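You operate a simulated robot arm through the tools that you are given. There is no shell and no other tool. Be economical: measure what you need, move in short steps, check, and stop when the job is done.

You run a simulated two-armed robot. Do the job below in one go: nothing can be reset, and whatever is moved stays where it is left.

JOB
Tip the full yellow scoop back into the jar it came from.
Fine: spill nothing; scoop back, both jars shut. Set down upright: yellow scoop.

The check looks at the end state, three seconds after you hand in, the way a careful person would. Anything else that was tipped, shoved, dropped, spilled or broken makes it a failure.

ROBOT AND FRAMES
Two 7-joint arms with two-finger grippers on one trunk, on a base that drives. Base frame: it is fixed to the floor where the robot stands at the start and does not move with it; the origin is under the middle of the robot, x ahead of it, y to its left, z up; the surface under the hand at the start is at about z = 0.79. Lengths are in m, angles in rad, forces in N, time in s.
The left shoulder is at the start at [0.041, 0.163, 1.13], the right one opposite. With the tool pointing down near the work surface each hand reaches from about 0.26 to 0.74 m from the robot's upright axis, wherever it stands, measured 20 degrees to its own side. Payload 2.45 kg a hand.
The TCP of each hand is the grasp point between the finger pads, 0.026 m short of the fingertips. In the tool frame z runs along the fingers and y along their closing line. The gripper opens to 0.096 m. The gripper's body begins 0.069 m behind the TCP.
Orientation is told as [roll, pitch, yaw] about the base's x, y, z axes, in that order, counted from this pose: with the fingers straight down and closing along the base's y, the tool's x points along the base's -x, its y along +y and its z along -z.

CONTROLS
- The arms move only by the tool send_rows. It takes "left_plan", "right_plan" or both (then of equal length, played together; a hand with none holds still); each is a list of rows, each a list of 7 numbers: the opening in per cent of the stroke, from 0 (shut) to 100 (fully open), then the shift along the tool's x, y, z in m, then the turn, a rotation vector about the tool's x, y, z in rad. In form: [[jaw, x, y, z, wx, wy, wz], ...]. A call has 1 to 12 rows; each row shifts and turns the commanded pose from where the row before left it, along the tool's axes as they then stand. A row lasts 0.2 s, in which the tool goes at most 0.05 m and 0.15 rad; a call with a longer step from one row to the next is refused whole, and so is a gripper value outside its range. A pose out of reach is approached as far as the arm can. The call stops where the force on the tool passes 40 N (or 10 N more than at its start, if that is more) or the arm is blocked; 0.2 s more then pass. The fingers move at their own pace and stop on an object; they squeeze with about 26 N. The grip force told is the motor's: it shows also when the fingers shut on nothing. Time passes only in rows, and 0.2 s behind the last, so rows that do not move let the fingers close. The reply holds the time, the measured pose of the TCP, the force on the tool along the base axes, the opening and the grip force, in the units named above and with some noise, with the torque about the TCP (base axes, N m) and any sound that the robot's microphone picked up, and new pictures: "pictures" is both (left out), scene, wrist or none (wrist: the cameras of the hands that moved).
- Cameras (640 x 400 px; columns grow to the right, rows downward): "scene" is now at [0.1057, 0.0182, 1.598]; the picture's right is [0.20, -0.98, 0.00], its down [-0.80, -0.16, -0.58] and it looks along [0.57, 0.11, -0.82] (base axes); focal length 262 px, centre (320, 200). "left" rides on the left gripper at [0.082, -0.003, -0.098] in its tool frame; the picture's right is [0.04, 1.00, 0.00], its down [-0.73, 0.03, -0.68] and it looks along [-0.68, 0.03, 0.73] (tool axes); focal length 256 px, centre (320, 200). "right" rides on the right gripper at [0.082, 0.003, -0.098] in its tool frame; the picture's right is [-0.04, 1.00, 0.00], its down [-0.73, -0.03, -0.68] and it looks along [-0.68, -0.03, 0.73] (tool axes); focal length 256 px, centre (320, 200). There is no depth. A picture from a camera that has moved, and an enlarged one, comes with that camera's place and axes in the base frame and with its lens.
- move_column(by): slides the trunk up (or, below 0, down) by that many m; the arms and the scene camera ride with it, the base frame stays. It gives what a move gives, with no picture.
- steer(legs): drives the robot by 1 to 6 legs, each [ahead, left, turn to the left] in m, m and rad, along the robot's own axes; the way and the turn of a leg run together, so that a leg with both is an arc; at most 1.5 m and 3.142 rad a leg. The arms and the cameras ride along, it lands a little off, and it stops where it bumps. It gives what a move gives, and a new picture of the scene camera.
- head_to(pan, tilt): turns the head with the scene camera to pan (to the left, within 2.094 rad either way) and tilt (down, from -0.506 to 1.204), counted from straight ahead of the robot. It gives what a move gives, and a new picture of the scene camera.
- enlarge(camera, box): a new picture of the part [left, top, right, bottom] of that camera's present view, enlarged. No time passes.
- job_done(): hands the job in; it is judged then, once.

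Work in short steps. Places have to be worked out from the pictures, the camera data and where the tool is seen: move nearer, look again, correct. Check each grasp and each placing, and mend what went wrong. You have 120 turns and 260 pictures in all, those below and enlarged ones among them. Open the grippers and draw the arms clear of the work before you hand the job in, unless the task says otherwise; then end with one line.

The tools are called after ">>>" as a command line: name --argument value ..., lists and objects as JSON in quotes. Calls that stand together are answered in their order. send_rows: Moves the arms, as the interface text tells. Its arguments: {"type":"object","properties":{"left_plan":{"type":"array","items":{"type":"array","items":{"type":"number"}}},"right_plan":{"type":"array","items":{"type":"array","items":{"type":"number"}}},"pictures":{"type":"string","enum":["both","scene","wrist","none"]}},"required":[]} The other tools are called the same way: move_column (by) slides the trunk up or down; steer (legs) drives the base; head_to (pan, tilt) turns the head that bears the scene camera; enlarge (camera, box) takes an enlarged picture of a part of a camera's view; job_done () hands the job in.

At the start:

```text
clock: 0.0
left_ee_pos: [0.4868, 0.3993, 1.1228]
left_tcp_rot: [0.001, 0.001, -0.001]
left_ft_force: [-0.6, 0.9, 0.3]
left_moment: [-0.04, 0.0, -0.04]
left_gripper_width: 0.0959
left_grip_force: 0.1
right_ee_pos: [0.4466, -0.0703, 1.1884]
right_tcp_rot: [0.002, 0.001, 0.0]
right_ft_force: [-0.7, -0.3, 0.1]
right_moment: [0.02, -0.01, -0.01]
right_gripper_width: 0.0961
right_grip_force: 0.1
trunk travel left (down, up): [-0.3, 0.267]
robot x, y, heading: [0.0006, 0.0002, 0.003]
head pan, tilt: [0.201, 0.951]
```

scene: 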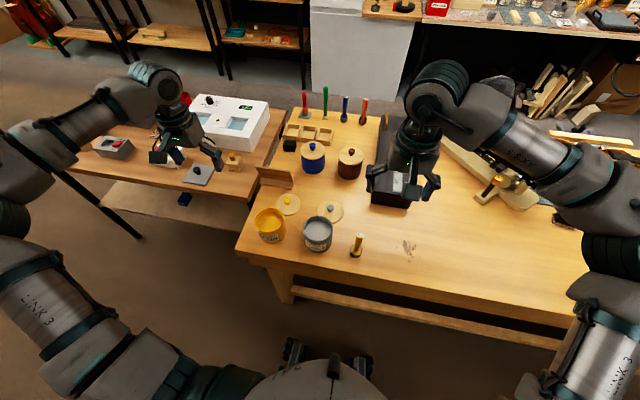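
right: 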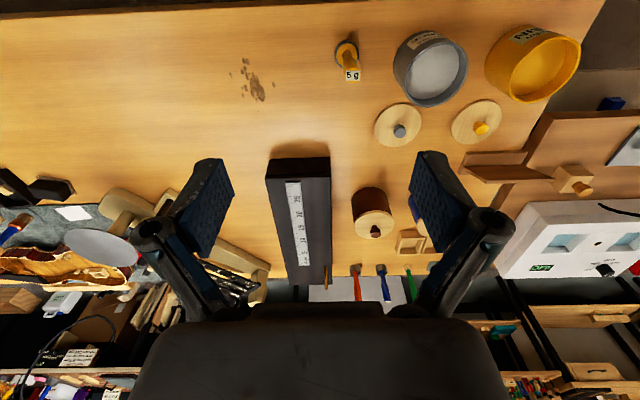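
left: 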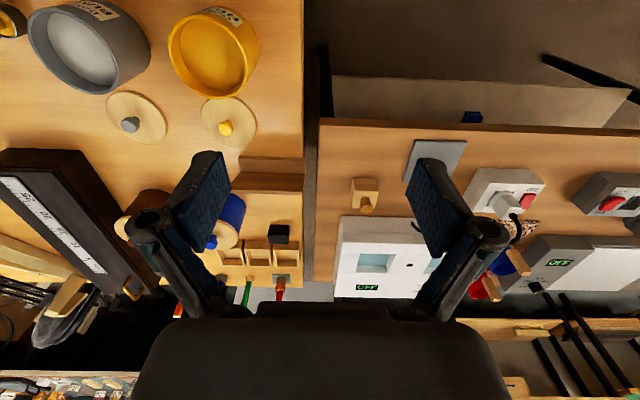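

I'll begin by looking closely at the jars, the scoop and the lids.

>>> enlarge --camera "scene" --box '[230, 170, 430, 295]'

>>> enlarge --camera "right" --box '[300, 10, 620, 210]'

>>> enlarge --camera "scene" --box '[250, 80, 410, 180]'

```text
3.20 times, centred on (330, 232) of scene
camera zoom: at [0.1057, 0.0182, 1.598], right [0.2, -0.98, 0.0], down [-0.8, -0.16, -0.58], along [0.57, 0.11, -0.82], focal length 838 px, centre (288, 96)
```

zoom: 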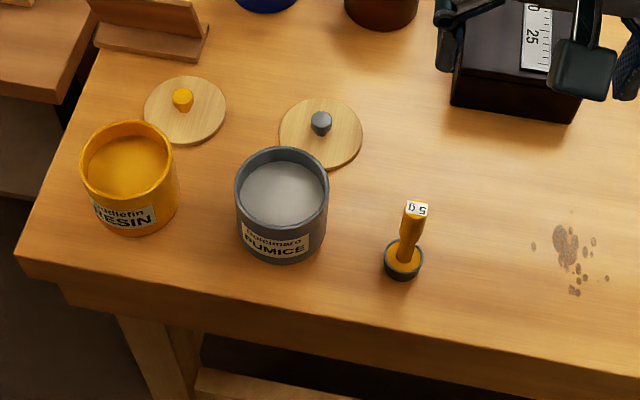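

```text
2.00 times, centred on (460, 110) of right
camera zoom: at [0.3653, -0.067, 1.2863], right [0.04, 1.0, 0.0], down [0.73, -0.03, 0.68], along [0.68, -0.03, -0.73], focal length 512 px, centre (40, 380)
```

zoom: 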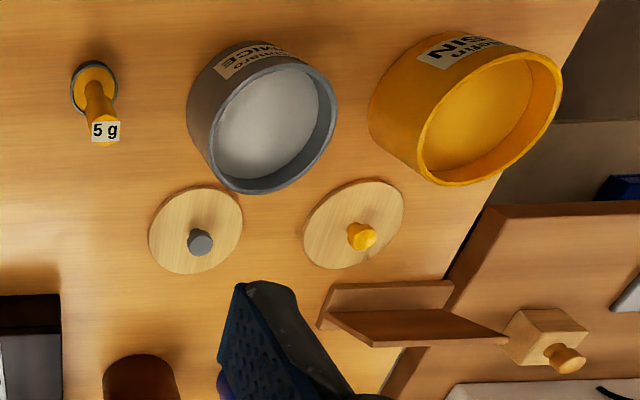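

```text
4.00 times, centred on (330, 130) of scene
camera zoom: at [0.1057, 0.0182, 1.598], right [0.2, -0.98, 0.0], down [-0.8, -0.16, -0.58], along [0.57, 0.11, -0.82], focal length 1048 px, centre (280, 480)
```

zoom: 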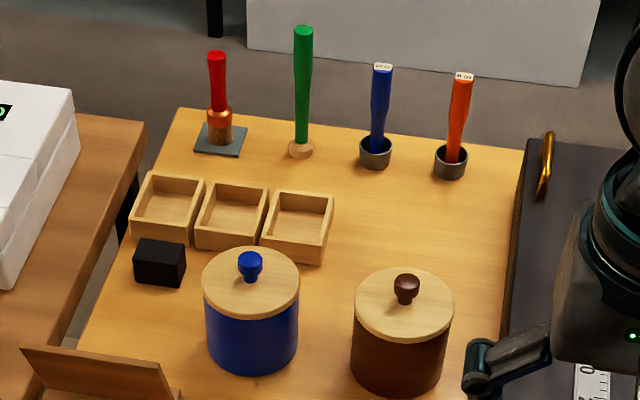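

The scoop is an upright-handled cup near (0.48, -0.03). I bring the right hand down and nearer to inspect its contents and handle.

>>> send_rows --right_plan '[[100, 0.01, 0.01, 0.04, 0, 0, 0], [100, 0.01, 0.01, 0.04, 0, 0, 0], [100, 0.01, 0.01, 0.04, 0, 0, 0], [100, 0.01, 0.01, 0.04, 0, 0, 0]]' --pictures "both"

>>> enlarge --camera "right" --box '[240, 20, 560, 220]'

```text
clock: 1.0
left_ee_pos: [0.4834, 0.3977, 1.1245]
left_tcp_rot: [0.0, -0.003, 0.0]
left_ft_force: [1.0, -0.8, 0.5]
left_moment: [0.0, 0.03, 0.0]
left_gripper_width: 0.096
left_grip_force: 0.1
right_ee_pos: [0.4029, -0.0303, 1.0266]
right_tcp_rot: [0.001, -0.002, 0.001]
right_ft_force: [0.0, 0.5, 0.3]
right_moment: [0.05, -0.01, -0.03]
right_gripper_width: 0.0957
right_grip_force: 0.0
trunk travel left (down, up): [-0.3, 0.267]
robot x, y, heading: [0.0002, 0.0002, 0.0]
head pan, tilt: [0.201, 0.951]
camera scene: at [0.107, 0.0188, 1.5979], right [0.2, -0.98, 0.0], down [-0.8, -0.16, -0.58], along [0.56, 0.11, -0.82], focal length 262 px, centre (320, 200)
camera right: at [0.322, -0.0263, 1.1249], right [0.04, 1.0, 0.0], down [0.73, -0.03, 0.68], along [0.68, -0.03, -0.73], focal length 256 px, centre (320, 200)
```

scene: 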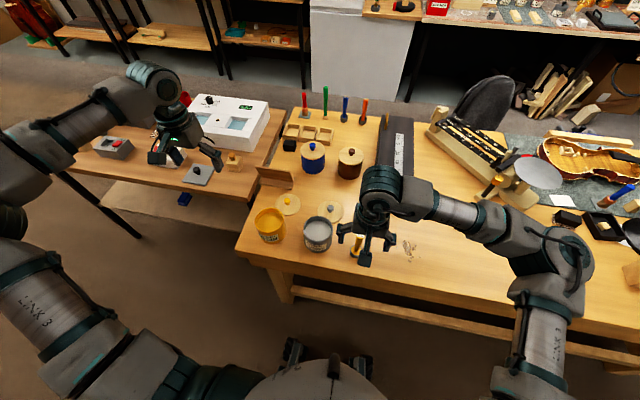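
right: 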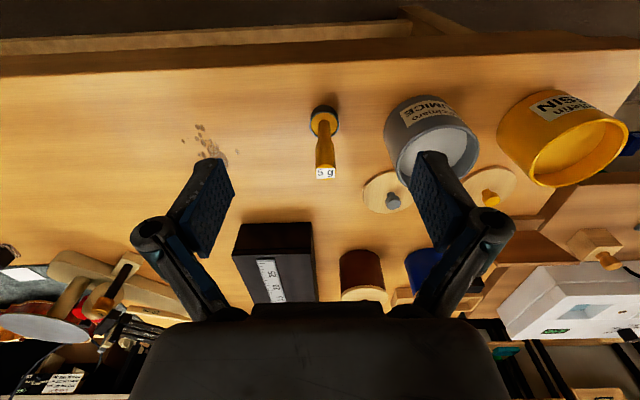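

```text
2.00 times, centred on (400, 120) of right
camera zoom: at [0.322, -0.0263, 1.1249], right [0.04, 1.0, 0.0], down [0.73, -0.03, 0.68], along [0.68, -0.03, -0.73], focal length 512 px, centre (160, 360)
```

zoom: 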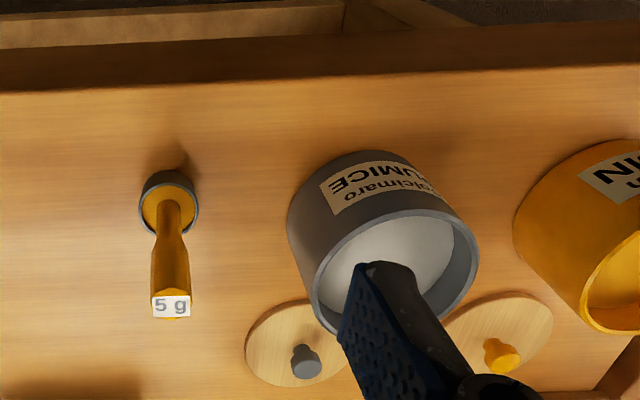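

>>> enlarge --camera "right" --box '[292, 95, 356, 135]'

>>> enlarge --camera "right" --box '[280, 90, 376, 190]'

```text
10.00 times, centred on (324, 115) of right
camera zoom: at [0.322, -0.0263, 1.1249], right [0.04, 1.0, 0.0], down [0.73, -0.03, 0.68], along [0.68, -0.03, -0.73], focal length 2560 px, centre (280, 1050)
```

zoom: 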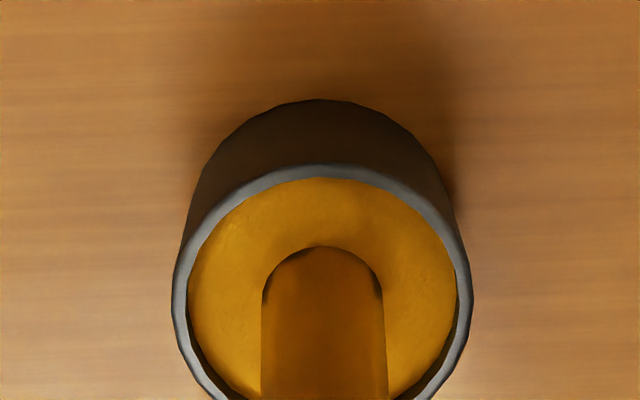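

```text
4.00 times, centred on (328, 140) of right
camera zoom: at [0.322, -0.0263, 1.1249], right [0.04, 1.0, 0.0], down [0.73, -0.03, 0.68], along [0.68, -0.03, -0.73], focal length 1024 px, centre (288, 440)
```

zoom: 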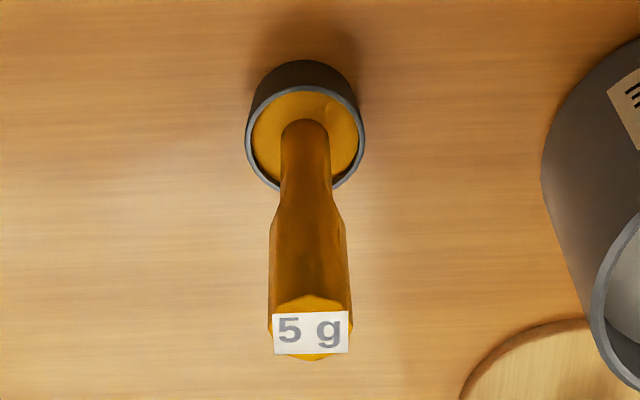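

The scoop stands at about (0.476, -0.028), its handle top is near z = 0.92, and it holds yellow resin, so it goes back in the yellow jar (rim about (0.49, 0.255, 0.88)). I tilt the right hand so the fingers point forward and about 25° down.

>>> send_rows --right_plan '[[100, 0, 0, 0, 0, -0.142, 0], [100, 0, 0, 0, 0, -0.142, 0], [100, 0, 0, 0, 0, -0.142, 0], [100, 0, 0, 0, 0, -0.142, 0], [100, 0, 0, 0, 0, -0.142, 0], [100, 0, 0, 0, 0, -0.142, 0], [100, 0, 0, 0, 0, -0.142, 0], [100, 0, 0, 0, 0, -0.14, 0], [100, 0, 0, 0, 0, 0, 0]]'

```text
clock: 3.0
left_ee_pos: [0.482, 0.3986, 1.1263]
left_tcp_rot: [0.001, -0.002, 0.0]
left_ft_force: [0.0, -0.5, 0.8]
left_moment: [0.0, 0.0, 0.0]
left_gripper_width: 0.0959
left_grip_force: 0.1
right_ee_pos: [0.4042, -0.0322, 1.0294]
right_tcp_rot: [0.006, -1.139, -0.004]
right_ft_force: [-0.4, 0.0, 0.0]
right_moment: [0.01, 0.01, -0.03]
right_gripper_width: 0.0961
right_grip_force: 0.2
trunk travel left (down, up): [-0.3, 0.267]
robot x, y, heading: [0.0014, -0.0006, -0.005]
head pan, tilt: [0.201, 0.951]
camera scene: at [0.1052, 0.0188, 1.598], right [0.2, -0.98, 0.0], down [-0.8, -0.16, -0.58], along [0.57, 0.11, -0.82], focal length 262 px, centre (320, 200)
camera right: at [0.2804, -0.0279, 0.9961], right [0.02, 1.0, 0.04], down [-0.31, -0.03, 0.95], along [0.95, -0.03, 0.31], focal length 256 px, centre (320, 200)
```

scene: 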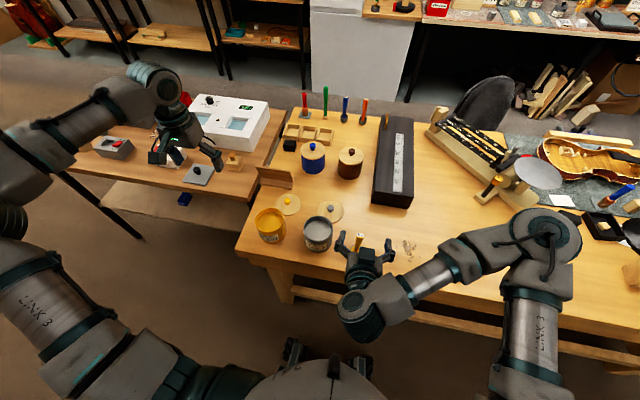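
right: 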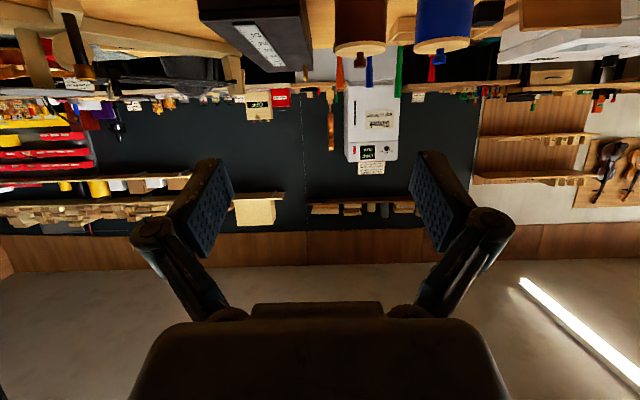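

Pose reached. I lower to handle height, still short of the scoop.

>>> send_rows --right_plan '[[100, 0.0306, 0.001, 0.0143, 0, 0, 0], [100, 0.0306, 0.001, 0.0143, 0, 0, 0], [100, 0.0306, 0.001, 0.0143, 0, 0, 0], [100, 0.0306, 0.001, 0.0143, 0, 0, 0], [100, 0, 0, 0, 0, 0, 0]]'

>>> enlarge --camera "scene" --box '[300, 200, 420, 275]'

```text
clock: 4.2
left_ee_pos: [0.4821, 0.3998, 1.1251]
left_tcp_rot: [0.0, -0.004, -0.001]
left_ft_force: [0.6, 0.1, -0.1]
left_moment: [-0.03, 0.04, 0.03]
left_gripper_width: 0.0959
left_grip_force: 0.2
right_ee_pos: [0.4048, -0.0252, 0.8947]
right_tcp_rot: [0.005, -1.137, -0.003]
right_ft_force: [0.3, 0.2, -0.2]
right_moment: [0.01, 0.03, 0.01]
right_gripper_width: 0.0961
right_grip_force: 0.0
trunk travel left (down, up): [-0.3, 0.267]
robot x, y, heading: [0.0009, 0.0015, 0.001]
head pan, tilt: [0.201, 0.951]
camera scene: at [0.105, 0.0191, 1.5981], right [0.2, -0.98, 0.0], down [-0.8, -0.16, -0.58], along [0.57, 0.11, -0.82], focal length 262 px, centre (320, 200)
camera right: at [0.2811, -0.0228, 0.8621], right [0.02, 1.0, 0.04], down [-0.31, -0.03, 0.95], along [0.95, -0.03, 0.31], focal length 256 px, centre (320, 200)
```

scene: 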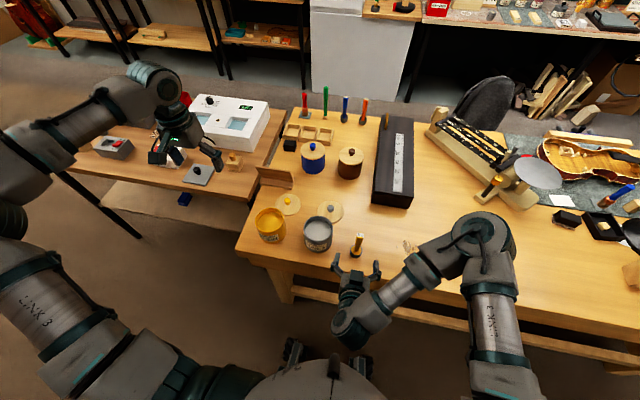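
right: 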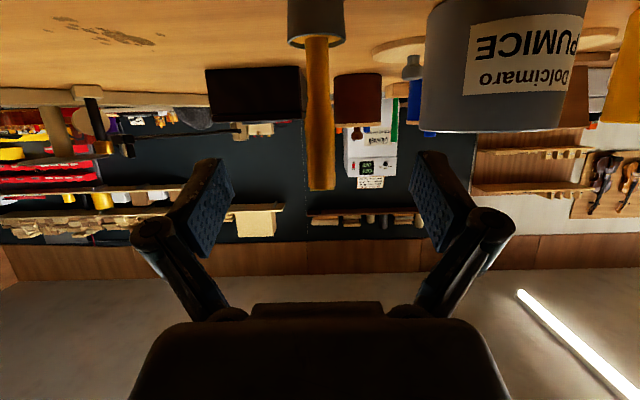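

```text
5.33 times, centred on (360, 238) of scene
camera zoom: at [0.105, 0.0191, 1.5981], right [0.2, -0.98, 0.0], down [-0.8, -0.16, -0.58], along [0.57, 0.11, -0.82], focal length 1397 px, centre (107, 0)
```

zoom: 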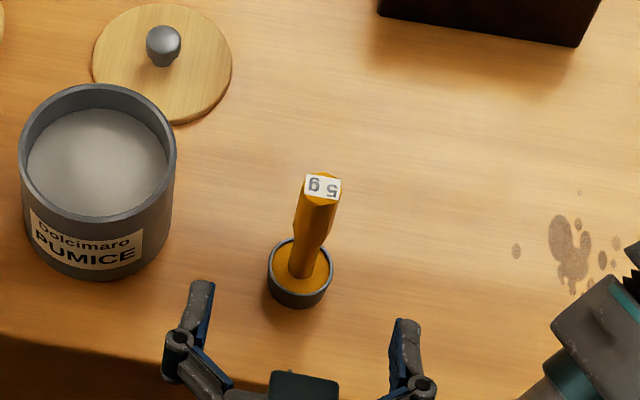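

The handle sits between the fingers at y ≈ -0.028. I go forward along the base x until the TCP is on the handle axis.

>>> send_rows --right_plan '[[100, -0.0095, -0.001, 0.022, 0, 0, 0], [100, -0.0095, -0.001, 0.022, 0, 0, 0], [100, -0.007, 0, 0.022, 0, 0, 0], [100, 0, 0, 0, 0, 0, 0]]'

>>> enlarge --camera "scene" --box '[300, 200, 420, 275]'

```text
clock: 5.2
left_ee_pos: [0.4827, 0.3983, 1.1253]
left_tcp_rot: [0.001, -0.003, -0.002]
left_ft_force: [1.3, -0.2, -0.3]
left_moment: [0.02, 0.0, -0.05]
left_gripper_width: 0.096
left_grip_force: 0.0
right_ee_pos: [0.4749, -0.0291, 0.8919]
right_tcp_rot: [0.005, -1.138, -0.007]
right_ft_force: [0.7, 0.3, 0.2]
right_moment: [0.01, -0.02, 0.01]
right_gripper_width: 0.0957
right_grip_force: 0.1
trunk travel left (down, up): [-0.3, 0.267]
robot x, y, heading: [-0.0002, -0.0003, 0.0]
head pan, tilt: [0.201, 0.951]
camera scene: at [0.1053, 0.0189, 1.598], right [0.2, -0.98, 0.0], down [-0.8, -0.16, -0.58], along [0.57, 0.11, -0.82], focal length 262 px, centre (320, 200)
camera right: at [0.352, -0.0258, 0.8591], right [0.02, 1.0, 0.04], down [-0.31, -0.03, 0.95], along [0.95, -0.03, 0.31], focal length 256 px, centre (320, 200)
```

scene: 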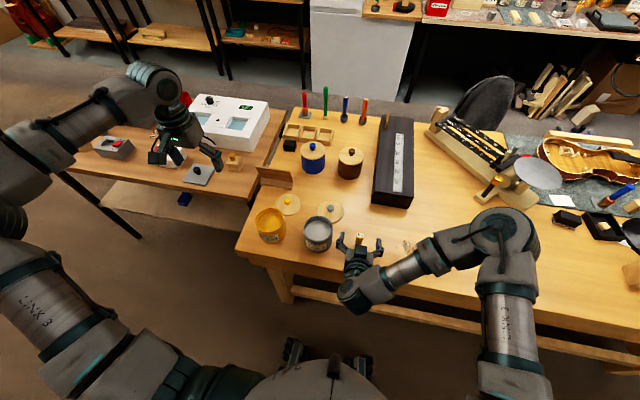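
right: 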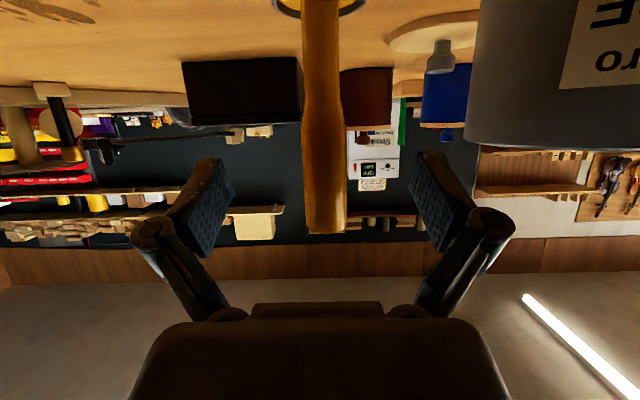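

```text
5.33 times, centred on (360, 238) of scene
camera zoom: at [0.1053, 0.0189, 1.598], right [0.2, -0.98, 0.0], down [-0.8, -0.16, -0.58], along [0.57, 0.11, -0.82], focal length 1397 px, centre (107, 0)
```

zoom: 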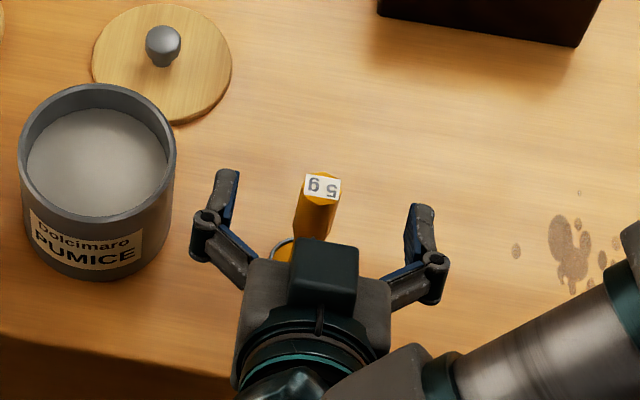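

Aligned (handle at x 0.477, y -0.0277). I close with a 1.3 mm y correction.

>>> send_rows --right_plan '[[100, 0, 0.0013, 0.0015, 0, 0, 0], [60, 0, 0, 0, 0, 0, 0], [30, 0, 0, 0, 0, 0, 0], [0, 0, 0, 0, 0, 0, 0], [0, 0, 0, 0, 0, 0, 0], [0, 0, 0, 0, 0, 0, 0]]'

>>> enlarge --camera "scene" --box '[300, 200, 420, 275]'

```text
clock: 6.6
left_ee_pos: [0.4839, 0.3989, 1.1253]
left_tcp_rot: [0.0, -0.002, 0.001]
left_ft_force: [-0.1, 0.1, 0.4]
left_moment: [0.03, -0.03, -0.01]
left_gripper_width: 0.0959
left_grip_force: 0.1
right_ee_pos: [0.4773, -0.0283, 0.8904]
right_tcp_rot: [0.005, -1.137, -0.003]
right_ft_force: [0.1, 0.1, 0.6]
right_moment: [0.02, 0.02, 0.05]
right_gripper_width: 0.0186
right_grip_force: 26.3
trunk travel left (down, up): [-0.3, 0.267]
robot x, y, heading: [0.0032, -0.0002, -0.002]
head pan, tilt: [0.201, 0.951]
camera scene: at [0.1055, 0.019, 1.598], right [0.2, -0.98, 0.0], down [-0.8, -0.16, -0.58], along [0.57, 0.11, -0.82], focal length 262 px, centre (320, 200)
camera right: at [0.3536, -0.0246, 0.8578], right [0.02, 1.0, 0.04], down [-0.31, -0.03, 0.95], along [0.95, -0.03, 0.31], focal length 256 px, centre (320, 200)
```

scene: 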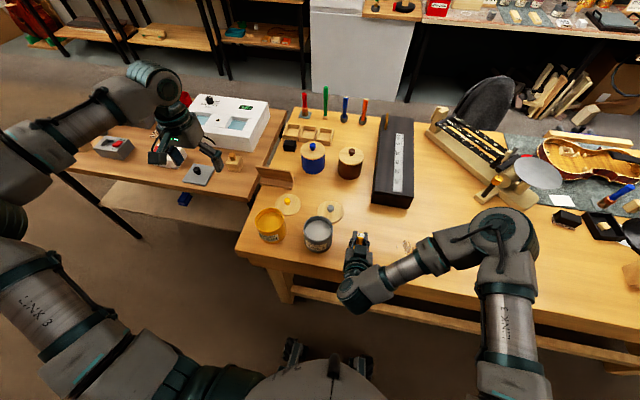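
right: 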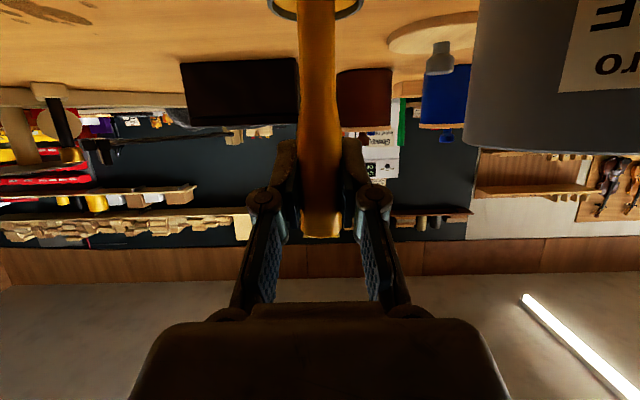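

```text
5.33 times, centred on (360, 238) of scene
camera zoom: at [0.1055, 0.019, 1.598], right [0.2, -0.98, 0.0], down [-0.8, -0.16, -0.58], along [0.57, 0.11, -0.82], focal length 1397 px, centre (107, 0)
```

zoom: 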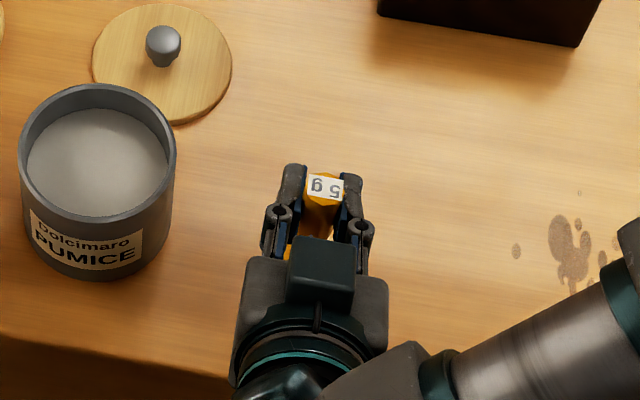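

Gripped at 18.6 mm. I lift straight up, slowly at first.

>>> send_rows --right_plan '[[0, -0.0091, 0, -0.0042, 0, 0, 0], [0, -0.0136, 0, -0.0063, 0, 0, 0], [0, -0.0182, 0, -0.0084, 0, 0, 0], [0, -0.0227, 0, -0.0105, 0, 0, 0], [0, -0.0227, 0, -0.0105, 0, 0, 0], [0, -0.0227, 0, -0.0105, 0, 0, 0], [0, -0.0227, 0, -0.0105, 0, 0, 0], [0, -0.0136, 0, -0.0063, 0, 0, 0], [0, 0, 0, 0, 0, 0, 0]]'

>>> enlarge --camera "scene" --box '[230, 180, 430, 305]'

```text
clock: 8.6
left_ee_pos: [0.483, 0.3981, 1.1254]
left_tcp_rot: [-0.001, 0.0, 0.0]
left_ft_force: [0.6, 0.6, 0.3]
left_moment: [0.02, 0.0, 0.02]
left_gripper_width: 0.0959
left_grip_force: 0.1
right_ee_pos: [0.4769, -0.0284, 1.0503]
right_tcp_rot: [0.007, -1.139, -0.006]
right_ft_force: [-0.2, 0.4, -1.0]
right_moment: [-0.01, -0.03, 0.01]
right_gripper_width: 0.0185
right_grip_force: 26.5
trunk travel left (down, up): [-0.3, 0.267]
robot x, y, heading: [0.0022, -0.0012, -0.001]
head pan, tilt: [0.201, 0.951]
camera scene: at [0.1057, 0.0186, 1.598], right [0.2, -0.98, 0.0], down [-0.8, -0.16, -0.58], along [0.57, 0.11, -0.82], focal length 262 px, centre (320, 200)
camera right: at [0.3534, -0.0242, 1.017], right [0.02, 1.0, 0.04], down [-0.31, -0.03, 0.95], along [0.95, -0.03, 0.31], focal length 256 px, centre (320, 200)
```

scene: 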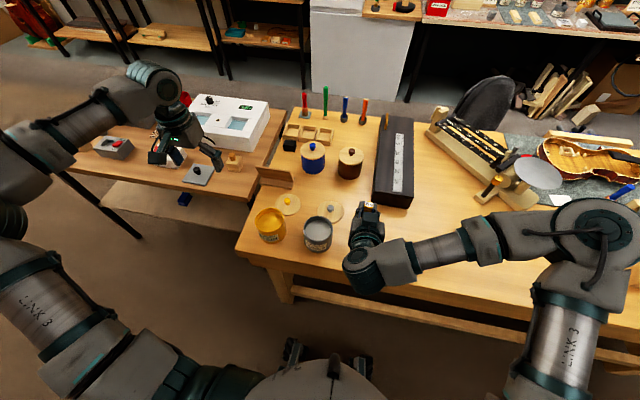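
right: 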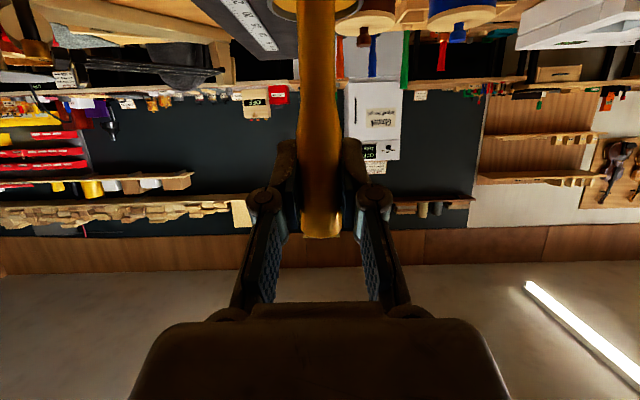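

```text
3.20 times, centred on (330, 242) of scene
camera zoom: at [0.1057, 0.0186, 1.598], right [0.2, -0.98, 0.0], down [-0.8, -0.16, -0.58], along [0.57, 0.11, -0.82], focal length 838 px, centre (288, 64)
```

zoom: 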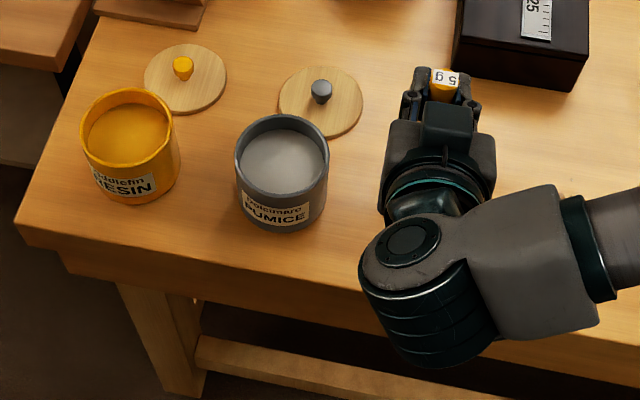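

The scoop is held upright. I carry it left at constant height (cup bottom about 0.95, jar rims about 0.88) until it is over the yellow jar.

>>> send_rows --right_plan '[[0, 0, 0.015, 0.001, 0, 0, 0], [0, -0.0005, 0.028, 0.001, 0, 0, 0], [0, -0.0005, 0.03, 0.001, 0, 0, 0], [0, -0.0005, 0.03, 0.001, 0, 0, 0], [0, -0.0005, 0.03, 0.001, 0, 0, 0], [0, -0.0005, 0.03, 0.001, 0, 0, 0], [0, -0.0005, 0.03, 0.001, 0, 0, 0], [0, -0.0005, 0.03, 0.001, 0, 0, 0], [0, -0.0005, 0.03, 0.001, 0, 0, 0], [0, -0.0005, 0.028, 0.001, 0, 0, 0], [0, 0, 0.015, 0.001, 0, 0, 0], [0, 0, 0, 0, 0, 0, 0]]'

>>> enlarge --camera "left" --box '[0, 0, 340, 212]'

>>> enlarge --camera "scene" --box '[210, 170, 370, 270]'

```text
clock: 11.2
left_ee_pos: [0.4821, 0.3977, 1.1256]
left_tcp_rot: [0.001, -0.004, 0.0]
left_ft_force: [0.2, -0.3, 0.5]
left_moment: [-0.01, 0.0, 0.0]
left_gripper_width: 0.0962
left_grip_force: 0.1
right_ee_pos: [0.4876, 0.2478, 1.0485]
right_tcp_rot: [0.006, -1.137, -0.004]
right_ft_force: [-0.6, 0.7, -1.4]
right_moment: [-0.01, -0.03, -0.03]
right_gripper_width: 0.0189
right_grip_force: 26.1
right hand out of reach, approached as far as the arm can: row 10, 11
trunk travel left (down, up): [-0.3, 0.267]
robot x, y, heading: [0.002, 0.0009, 0.001]
head pan, tilt: [0.201, 0.951]
camera scene: at [0.1045, 0.0203, 1.5981], right [0.2, -0.98, 0.0], down [-0.8, -0.16, -0.58], along [0.57, 0.11, -0.82], focal length 262 px, centre (320, 200)
camera right: at [0.3645, 0.2524, 1.0157], right [0.02, 1.0, 0.04], down [-0.31, -0.03, 0.95], along [0.95, -0.03, 0.31], focal length 256 px, centre (320, 200)
```

scene: 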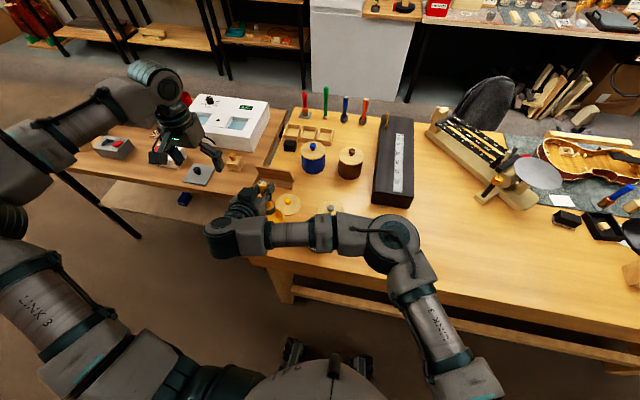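
right: 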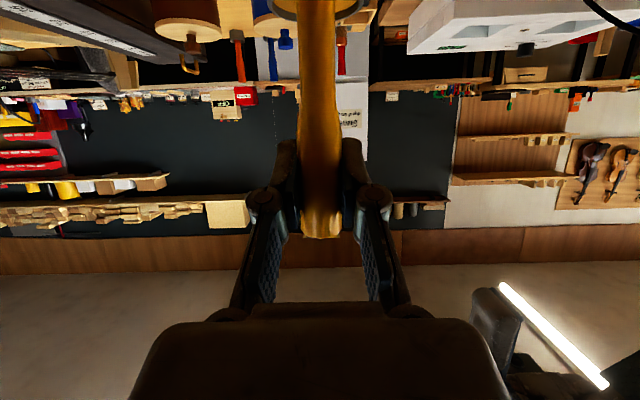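

```text
1.88 times, centred on (170, 106) of left
camera zoom: at [0.4008, 0.3937, 1.2231], right [-0.04, 1.0, 0.0], down [0.73, 0.03, 0.68], along [0.68, 0.03, -0.73], focal length 482 px, centre (602, 377)
```

zoom: 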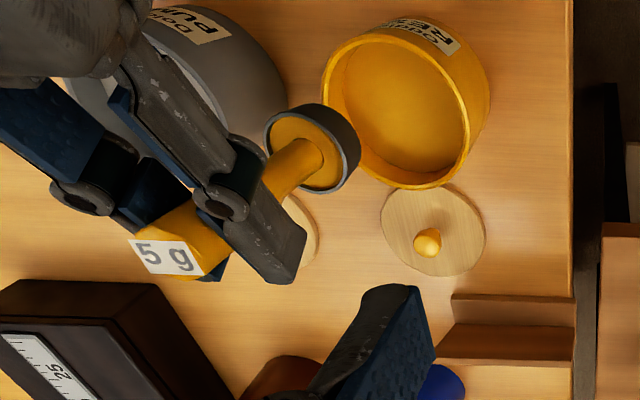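

```text
4.00 times, centred on (290, 220) of scene
camera zoom: at [0.1045, 0.0203, 1.5981], right [0.2, -0.98, 0.0], down [-0.8, -0.16, -0.58], along [0.57, 0.11, -0.82], focal length 1048 px, centre (440, 120)
```

zoom: 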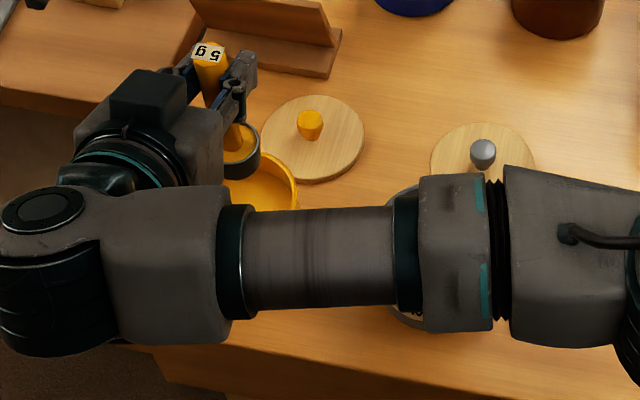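

The scoop is over the jar mouth at y = 0.248, which is the arm's leftward limit. Tilting about base x swings the cup further left, so I start with about 17° and check the readings.

>>> send_rows --right_plan '[[0, 0, 0, 0, -0.0318, 0, 0.068], [0, 0, 0, 0, -0.0635, 0, 0.1359], [0, 0, 0, 0, -0.0318, 0, 0.068], [0, 0, 0, 0, 0, 0, 0]]' --pictures "none"

>>> enlarge --camera "left" --box '[0, 0, 340, 212]'

```text
clock: 12.2
left_ee_pos: [0.484, 0.3979, 1.1253]
left_tcp_rot: [0.001, -0.001, -0.001]
left_ft_force: [1.3, 0.2, -1.6]
left_moment: [-0.02, 0.01, 0.02]
left_gripper_width: 0.0963
left_grip_force: 0.0
right_ee_pos: [0.4876, 0.2509, 1.0486]
right_tcp_rot: [0.64, -1.048, -0.57]
right_ft_force: [0.9, 0.0, -1.1]
right_moment: [-0.05, -0.01, 0.01]
right_gripper_width: 0.0186
right_grip_force: 26.1
trunk travel left (down, up): [-0.3, 0.267]
robot x, y, heading: [0.0007, -0.001, 0.003]
head pan, tilt: [0.201, 0.951]
```

```text
1.88 times, centred on (170, 106) of left
camera zoom: at [0.4013, 0.3948, 1.2225], right [-0.04, 1.0, 0.0], down [0.73, 0.03, 0.68], along [0.68, 0.03, -0.73], focal length 482 px, centre (602, 377)
```

zoom: 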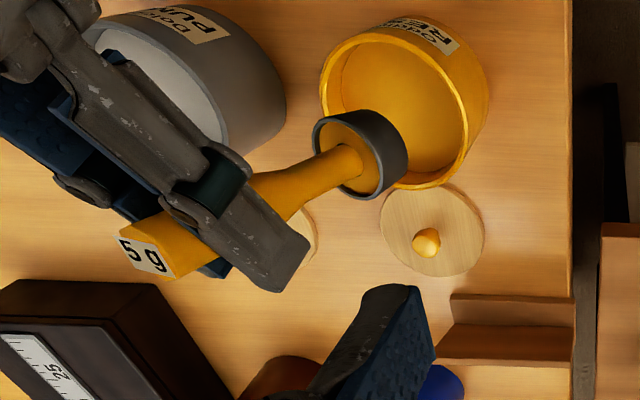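

Cup is over the jar: C ≈ (0.488, 0.278, 0.96), jar centre ≈ (0.491, 0.26). I keep tipping, pivoting about the cup, to about 70°.

>>> send_rows --right_plan '[[0, 0, -0.0145, 0, -0.0635, 0, 0.1359], [0, 0, -0.0145, 0, -0.0635, 0, 0.1359], [0, 0, -0.0145, 0, -0.0635, 0, 0.1359], [0, 0, -0.0138, 0, -0.0635, 0, 0.1359], [0, 0, -0.0138, 0, -0.0635, 0, 0.1359], [0, 0, -0.0138, 0, -0.0635, 0, 0.1359], [0, 0, 0, 0, 0, 0, 0]]' --pictures "none"

>>> enlarge --camera "left" --box '[0, 0, 340, 212]'

```text
clock: 13.8
left_ee_pos: [0.4844, 0.3988, 1.1246]
left_tcp_rot: [0.001, -0.002, -0.001]
left_ft_force: [0.2, -0.6, -0.1]
left_moment: [0.02, -0.01, 0.0]
left_gripper_width: 0.0962
left_grip_force: 0.1
right_ee_pos: [0.4894, 0.1851, 0.9981]
right_tcp_rot: [1.412, -0.333, -1.108]
right_ft_force: [0.0, 0.0, -1.5]
right_moment: [-0.05, -0.03, 0.01]
right_gripper_width: 0.0185
right_grip_force: 26.9
trunk travel left (down, up): [-0.3, 0.267]
robot x, y, heading: [0.0034, 0.0003, 0.0]
head pan, tilt: [0.201, 0.951]
```

```text
1.88 times, centred on (170, 106) of left
camera zoom: at [0.4023, 0.3953, 1.2218], right [-0.04, 1.0, 0.0], down [0.73, 0.03, 0.68], along [0.68, 0.03, -0.73], focal length 482 px, centre (602, 377)
```

zoom: 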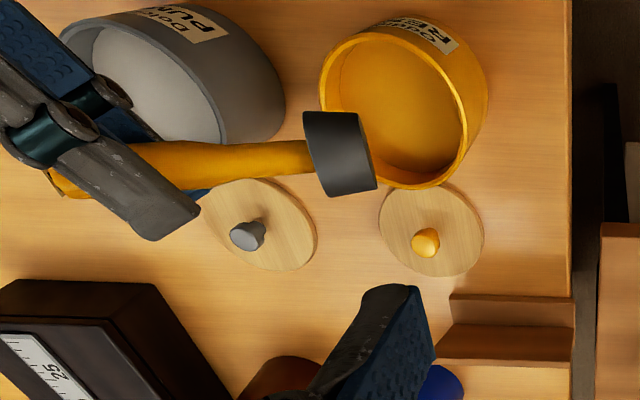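

Cup centre stays at about (0.49, 0.27, 0.965), with its lip inside the mouth. I continue to about 120°.

>>> send_rows --right_plan '[[0, 0, -0.0138, 0, -0.0635, 0, 0.1359], [0, 0, -0.0138, 0, -0.0635, 0, 0.1359], [0, 0, -0.0138, 0, -0.0635, 0, 0.1359], [0, 0, -0.0138, 0, -0.0635, 0, 0.1359], [0, 0, 0, 0, 0, 0, 0]]' --pictures "none"

>>> enlarge --camera "left" --box '[0, 0, 340, 212]'

>>> enlarge --camera "scene" --box '[210, 170, 370, 270]'

```text
clock: 15.0
left_ee_pos: [0.4841, 0.3976, 1.1247]
left_tcp_rot: [-0.001, -0.003, 0.001]
left_ft_force: [-0.5, 0.2, -0.4]
left_moment: [0.02, -0.03, 0.06]
left_gripper_width: 0.0962
left_grip_force: 0.1
right_ee_pos: [0.4713, 0.1655, 1.0239]
right_tcp_rot: [1.654, 0.213, -1.145]
right_ft_force: [-0.2, -0.5, -2.0]
right_moment: [-0.08, -0.02, -0.02]
right_gripper_width: 0.0188
right_grip_force: 26.4
right hand out of reach, approached as far as the arm can: row 2, 3, 4
trunk travel left (down, up): [-0.3, 0.267]
robot x, y, heading: [-0.0008, -0.0008, -0.001]
head pan, tilt: [0.201, 0.951]
```

```text
1.88 times, centred on (170, 106) of left
camera zoom: at [0.4021, 0.3939, 1.2223], right [-0.04, 1.0, 0.0], down [0.73, 0.03, 0.68], along [0.68, 0.03, -0.73], focal length 482 px, centre (602, 377)
```

zoom: 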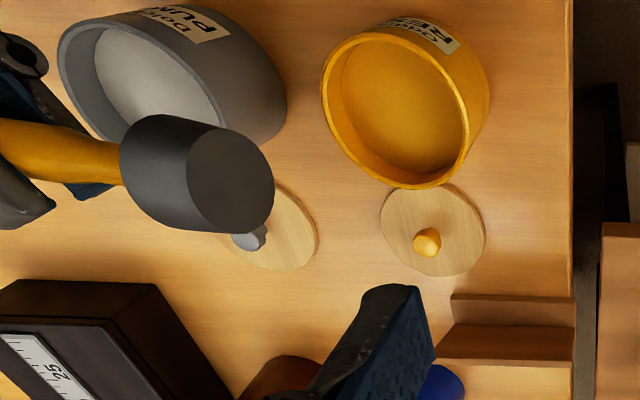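

```text
4.00 times, centred on (290, 220) of scene
camera zoom: at [0.106, 0.0196, 1.5979], right [0.2, -0.98, 0.0], down [-0.8, -0.16, -0.58], along [0.57, 0.11, -0.82], focal length 1048 px, centre (440, 120)
```

zoom: 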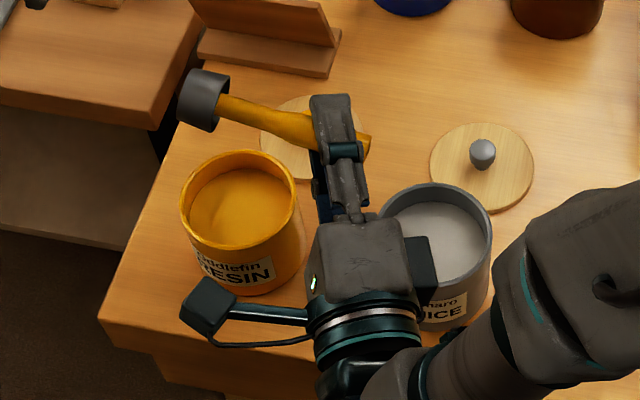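

The arm hit a joint limit. It rose to (0.471, 0.166, 1.024), but by the readings the cup lip is still above the jar mouth. I look from the right hand's camera to see the cup's inside.

>>> enlarge --camera "right" --box '[160, 0, 480, 200]'

>>> enlarge --camera "scene" --box '[250, 180, 314, 220]'

```text
2.00 times, centred on (320, 100) of right
camera zoom: at [0.3488, 0.1987, 1.0363], right [0.03, -0.26, 0.96], down [-0.33, -0.91, -0.24], along [0.95, -0.31, -0.11], focal length 512 px, centre (320, 400)
```

zoom: 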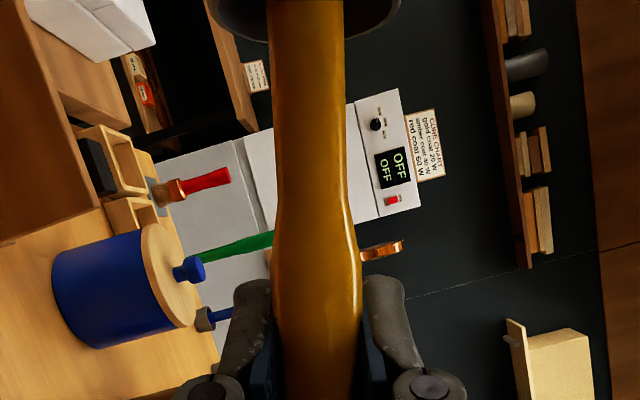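

```text
10.00 times, centred on (282, 200) of scene
camera zoom: at [0.106, 0.0196, 1.5979], right [0.2, -0.98, 0.0], down [-0.8, -0.16, -0.58], along [0.57, 0.11, -0.82], focal length 2620 px, centre (700, 200)
```

zoom: 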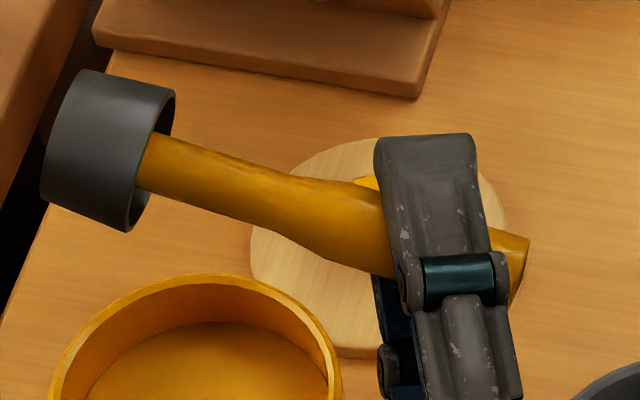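

The cup's inner wall now looks bare, so it has probably emptied. I reverse the last rows and look inside.

>>> send_rows --right_plan '[[0, 0, 0.0138, 0, 0.0635, 0, -0.1359], [0, 0, 0.0138, 0, 0.0635, 0, -0.1359], [0, 0, 0.0138, 0, 0.0635, 0, -0.1359], [0, 0, 0.0138, 0, 0.0635, 0, -0.1359], [0, 0, 0, 0, 0, 0, 0]]' --pictures "none"

>>> enlarge --camera "scene" --box '[210, 160, 370, 260]'

```text
clock: 16.2
left_ee_pos: [0.4839, 0.3998, 1.1254]
left_tcp_rot: [-0.001, -0.002, 0.001]
left_ft_force: [-0.4, -0.3, 0.6]
left_moment: [-0.02, 0.01, -0.01]
left_gripper_width: 0.0959
left_grip_force: 0.0
right_ee_pos: [0.4722, 0.1668, 1.0783]
right_tcp_rot: [1.412, -0.335, -1.108]
right_ft_force: [0.4, 1.2, -0.2]
right_moment: [-0.02, -0.02, -0.03]
right_gripper_width: 0.0186
right_grip_force: 26.0
trunk travel left (down, up): [-0.3, 0.267]
robot x, y, heading: [-0.0013, -0.0017, 0.001]
head pan, tilt: [0.201, 0.951]
```

```text
4.00 times, centred on (290, 210) of scene
camera zoom: at [0.1056, 0.0206, 1.598], right [0.2, -0.98, 0.0], down [-0.8, -0.16, -0.58], along [0.57, 0.11, -0.82], focal length 1048 px, centre (440, 160)
```

zoom: 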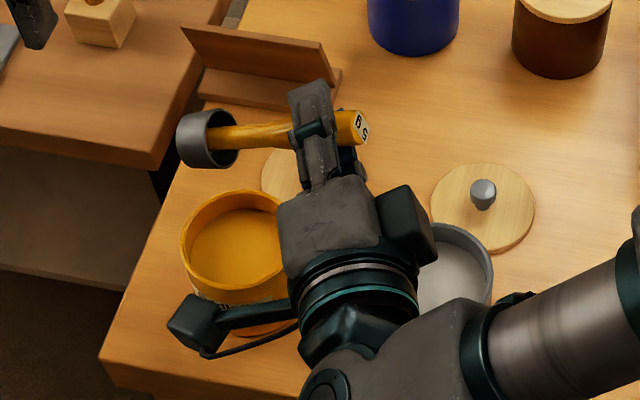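

>>> enlarge --camera "scene" --box '[246, 178, 294, 208]'

>>> enlarge --camera "scene" --box '[240, 190, 340, 260]'

```text
13.33 times, centred on (270, 193) of scene
camera zoom: at [0.1056, 0.0206, 1.598], right [0.2, -0.98, 0.0], down [-0.8, -0.16, -0.58], along [0.57, 0.11, -0.82], focal length 3493 px, centre (987, 293)
```

zoom: 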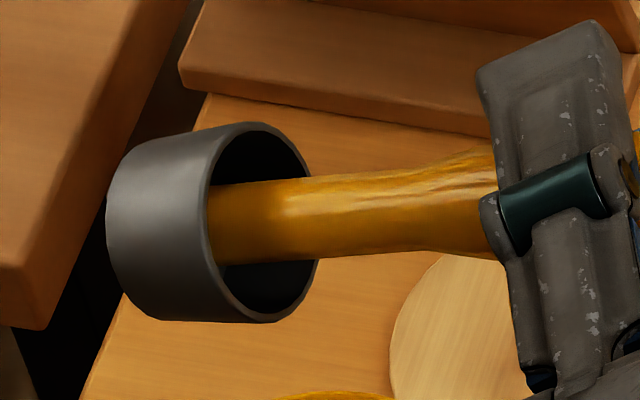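

```text
5.71 times, centred on (290, 225) of scene
camera zoom: at [0.1056, 0.0206, 1.598], right [0.2, -0.98, 0.0], down [-0.8, -0.16, -0.58], along [0.57, 0.11, -0.82], focal length 1497 px, centre (491, 57)
```

zoom: 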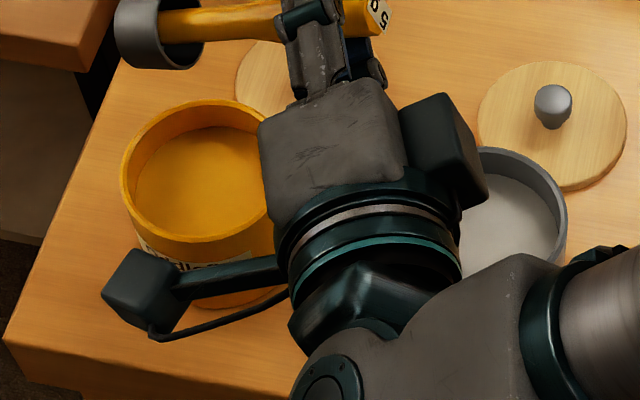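

The cup is empty and nothing shows on the table. I turn the scoop upright again, high above the jars.

>>> send_rows --right_plan '[[0, 0, 0, 0, 0.0635, 0, -0.1359], [0, 0, 0, 0, 0.0635, 0, -0.1359], [0, 0, 0, 0, 0.0635, 0, -0.1359], [0, 0, 0, 0, 0.0635, 0, -0.1359], [0, 0, 0, 0, 0.0635, 0, -0.1359], [0, 0, 0, 0, 0.0635, 0, -0.1359], [0, 0, 0, 0, 0.0635, 0, -0.1359], [0, 0, 0, 0, 0.0635, 0, -0.1359], [0, 0, 0, 0, 0, 0, 0]]' --pictures "scene"

```text
clock: 18.2
left_ee_pos: [0.4826, 0.3983, 1.1255]
left_tcp_rot: [-0.001, -0.002, 0.001]
left_ft_force: [0.5, 0.0, -0.5]
left_moment: [0.01, -0.01, 0.02]
left_gripper_width: 0.0962
left_grip_force: 0.0
right_ee_pos: [0.4706, 0.166, 1.0789]
right_tcp_rot: [0.0, -1.136, 0.0]
right_ft_force: [0.5, 0.1, -1.3]
right_moment: [-0.03, 0.01, -0.04]
right_gripper_width: 0.0187
right_grip_force: 25.6
trunk travel left (down, up): [-0.3, 0.267]
robot x, y, heading: [0.0033, -0.0003, -0.001]
head pan, tilt: [0.201, 0.951]
camera scene: at [0.1054, 0.0213, 1.598], right [0.2, -0.98, 0.0], down [-0.8, -0.16, -0.58], along [0.57, 0.11, -0.82], focal length 262 px, centre (320, 200)
```

scene: 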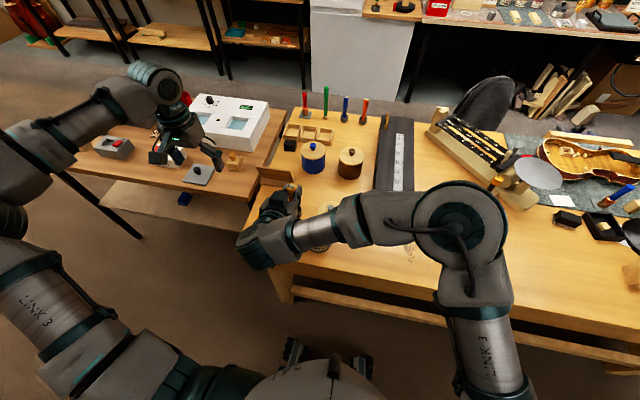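

Upright again. I carry it right, back above its original spot (0.477, -0.028).

>>> send_rows --right_plan '[[0, -0.0005, -0.024, 0.001, 0, 0, 0], [0, -0.0005, -0.034, 0.001, 0, 0, 0], [0, -0.0005, -0.034, 0.001, 0, 0, 0], [0, -0.0005, -0.034, 0.001, 0, 0, 0], [0, -0.0005, -0.034, 0.001, 0, 0, 0], [0, 0, -0.034, 0, 0, 0, 0], [0, 0, 0, 0, 0, 0, 0]]' --pictures "scene"

>>> enlarge --camera "scene" --box '[230, 170, 430, 295]'

>>> enlarge --camera "left" --box '[0, 0, 340, 212]'

```text
clock: 19.8
left_ee_pos: [0.4837, 0.3997, 1.1255]
left_tcp_rot: [0.001, -0.001, -0.001]
left_ft_force: [-0.2, -0.8, -0.8]
left_moment: [0.05, -0.01, 0.04]
left_gripper_width: 0.096
left_grip_force: 0.0
right_ee_pos: [0.4752, -0.0296, 1.0772]
right_tcp_rot: [0.003, -1.138, -0.005]
right_ft_force: [0.2, 0.2, -1.1]
right_moment: [0.0, -0.02, 0.02]
right_gripper_width: 0.0185
right_grip_force: 25.5
trunk travel left (down, up): [-0.3, 0.267]
robot x, y, heading: [0.0027, -0.0005, -0.001]
head pan, tilt: [0.201, 0.951]
camera scene: at [0.1054, 0.0171, 1.5981], right [0.2, -0.98, 0.0], down [-0.8, -0.16, -0.58], along [0.57, 0.12, -0.82], focal length 262 px, centre (320, 200)
```

scene: 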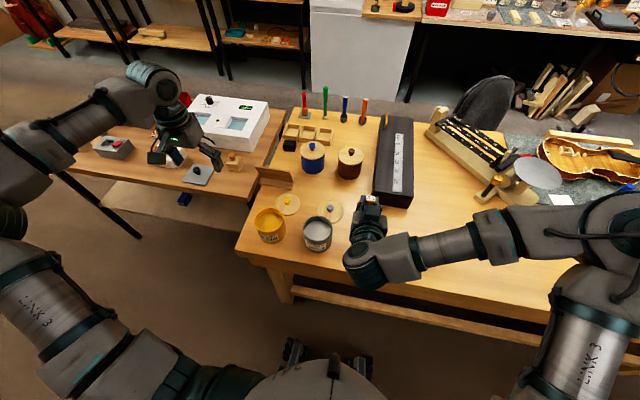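

```text
3.20 times, centred on (330, 232) of scene
camera zoom: at [0.1054, 0.0171, 1.5981], right [0.2, -0.98, 0.0], down [-0.8, -0.16, -0.58], along [0.57, 0.12, -0.82], focal length 838 px, centre (288, 96)
```

zoom: 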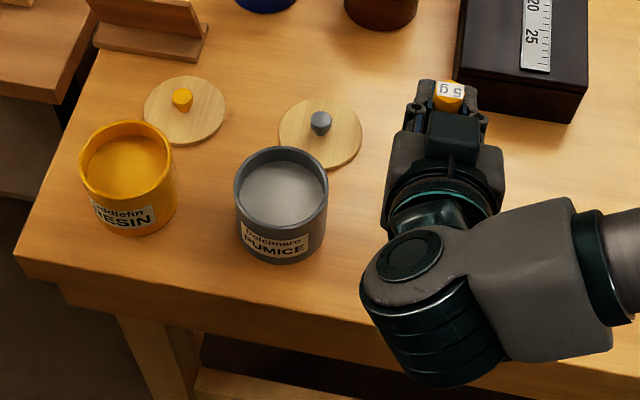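

```text
1.88 times, centred on (170, 106) of left
camera zoom: at [0.4015, 0.3946, 1.2226], right [-0.04, 1.0, 0.0], down [0.73, 0.03, 0.68], along [0.68, 0.03, -0.73], focal length 482 px, centre (602, 377)
```

zoom: 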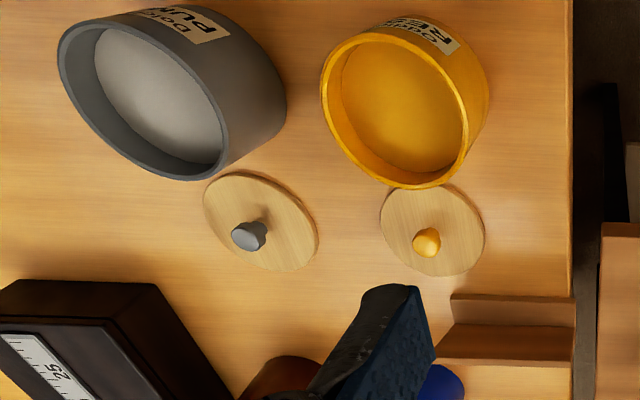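

No spill anywhere. I lower the scoop to its old place, slowly at the end.

>>> send_rows --right_plan '[[0, 0.0308, 0, 0.0143, 0, 0, 0], [0, 0.0308, 0, 0.0143, 0, 0, 0], [0, 0.0308, 0, 0.0143, 0, 0, 0], [0, 0.0308, 0.001, 0.0143, 0, 0, 0], [0, 0.03, 0, 0.016, 0, 0, 0], [0, 0.0091, 0, 0.0042, 0, 0, 0], [0, 0.003, 0, 0.0014, 0, 0, 0], [0, 0.001, 0, 0.0005, 0, 0, 0], [0, 0, 0, 0, 0, 0, 0]]' --pictures "none"

```text
clock: 21.8
left_ee_pos: [0.4849, 0.3989, 1.1246]
left_tcp_rot: [0.0, -0.003, 0.001]
left_ft_force: [-0.2, 0.7, -0.6]
left_moment: [0.01, -0.01, -0.03]
left_gripper_width: 0.0965
left_grip_force: 0.1
right_ee_pos: [0.4772, -0.0271, 0.8948]
right_tcp_rot: [0.005, -1.139, -0.005]
right_ft_force: [-0.3, 0.3, -1.8]
right_moment: [0.01, 0.0, 0.0]
right_gripper_width: 0.0189
right_grip_force: 26.0
trunk travel left (down, up): [-0.3, 0.267]
robot x, y, heading: [-0.0012, 0.0011, 0.0]
head pan, tilt: [0.201, 0.951]
```

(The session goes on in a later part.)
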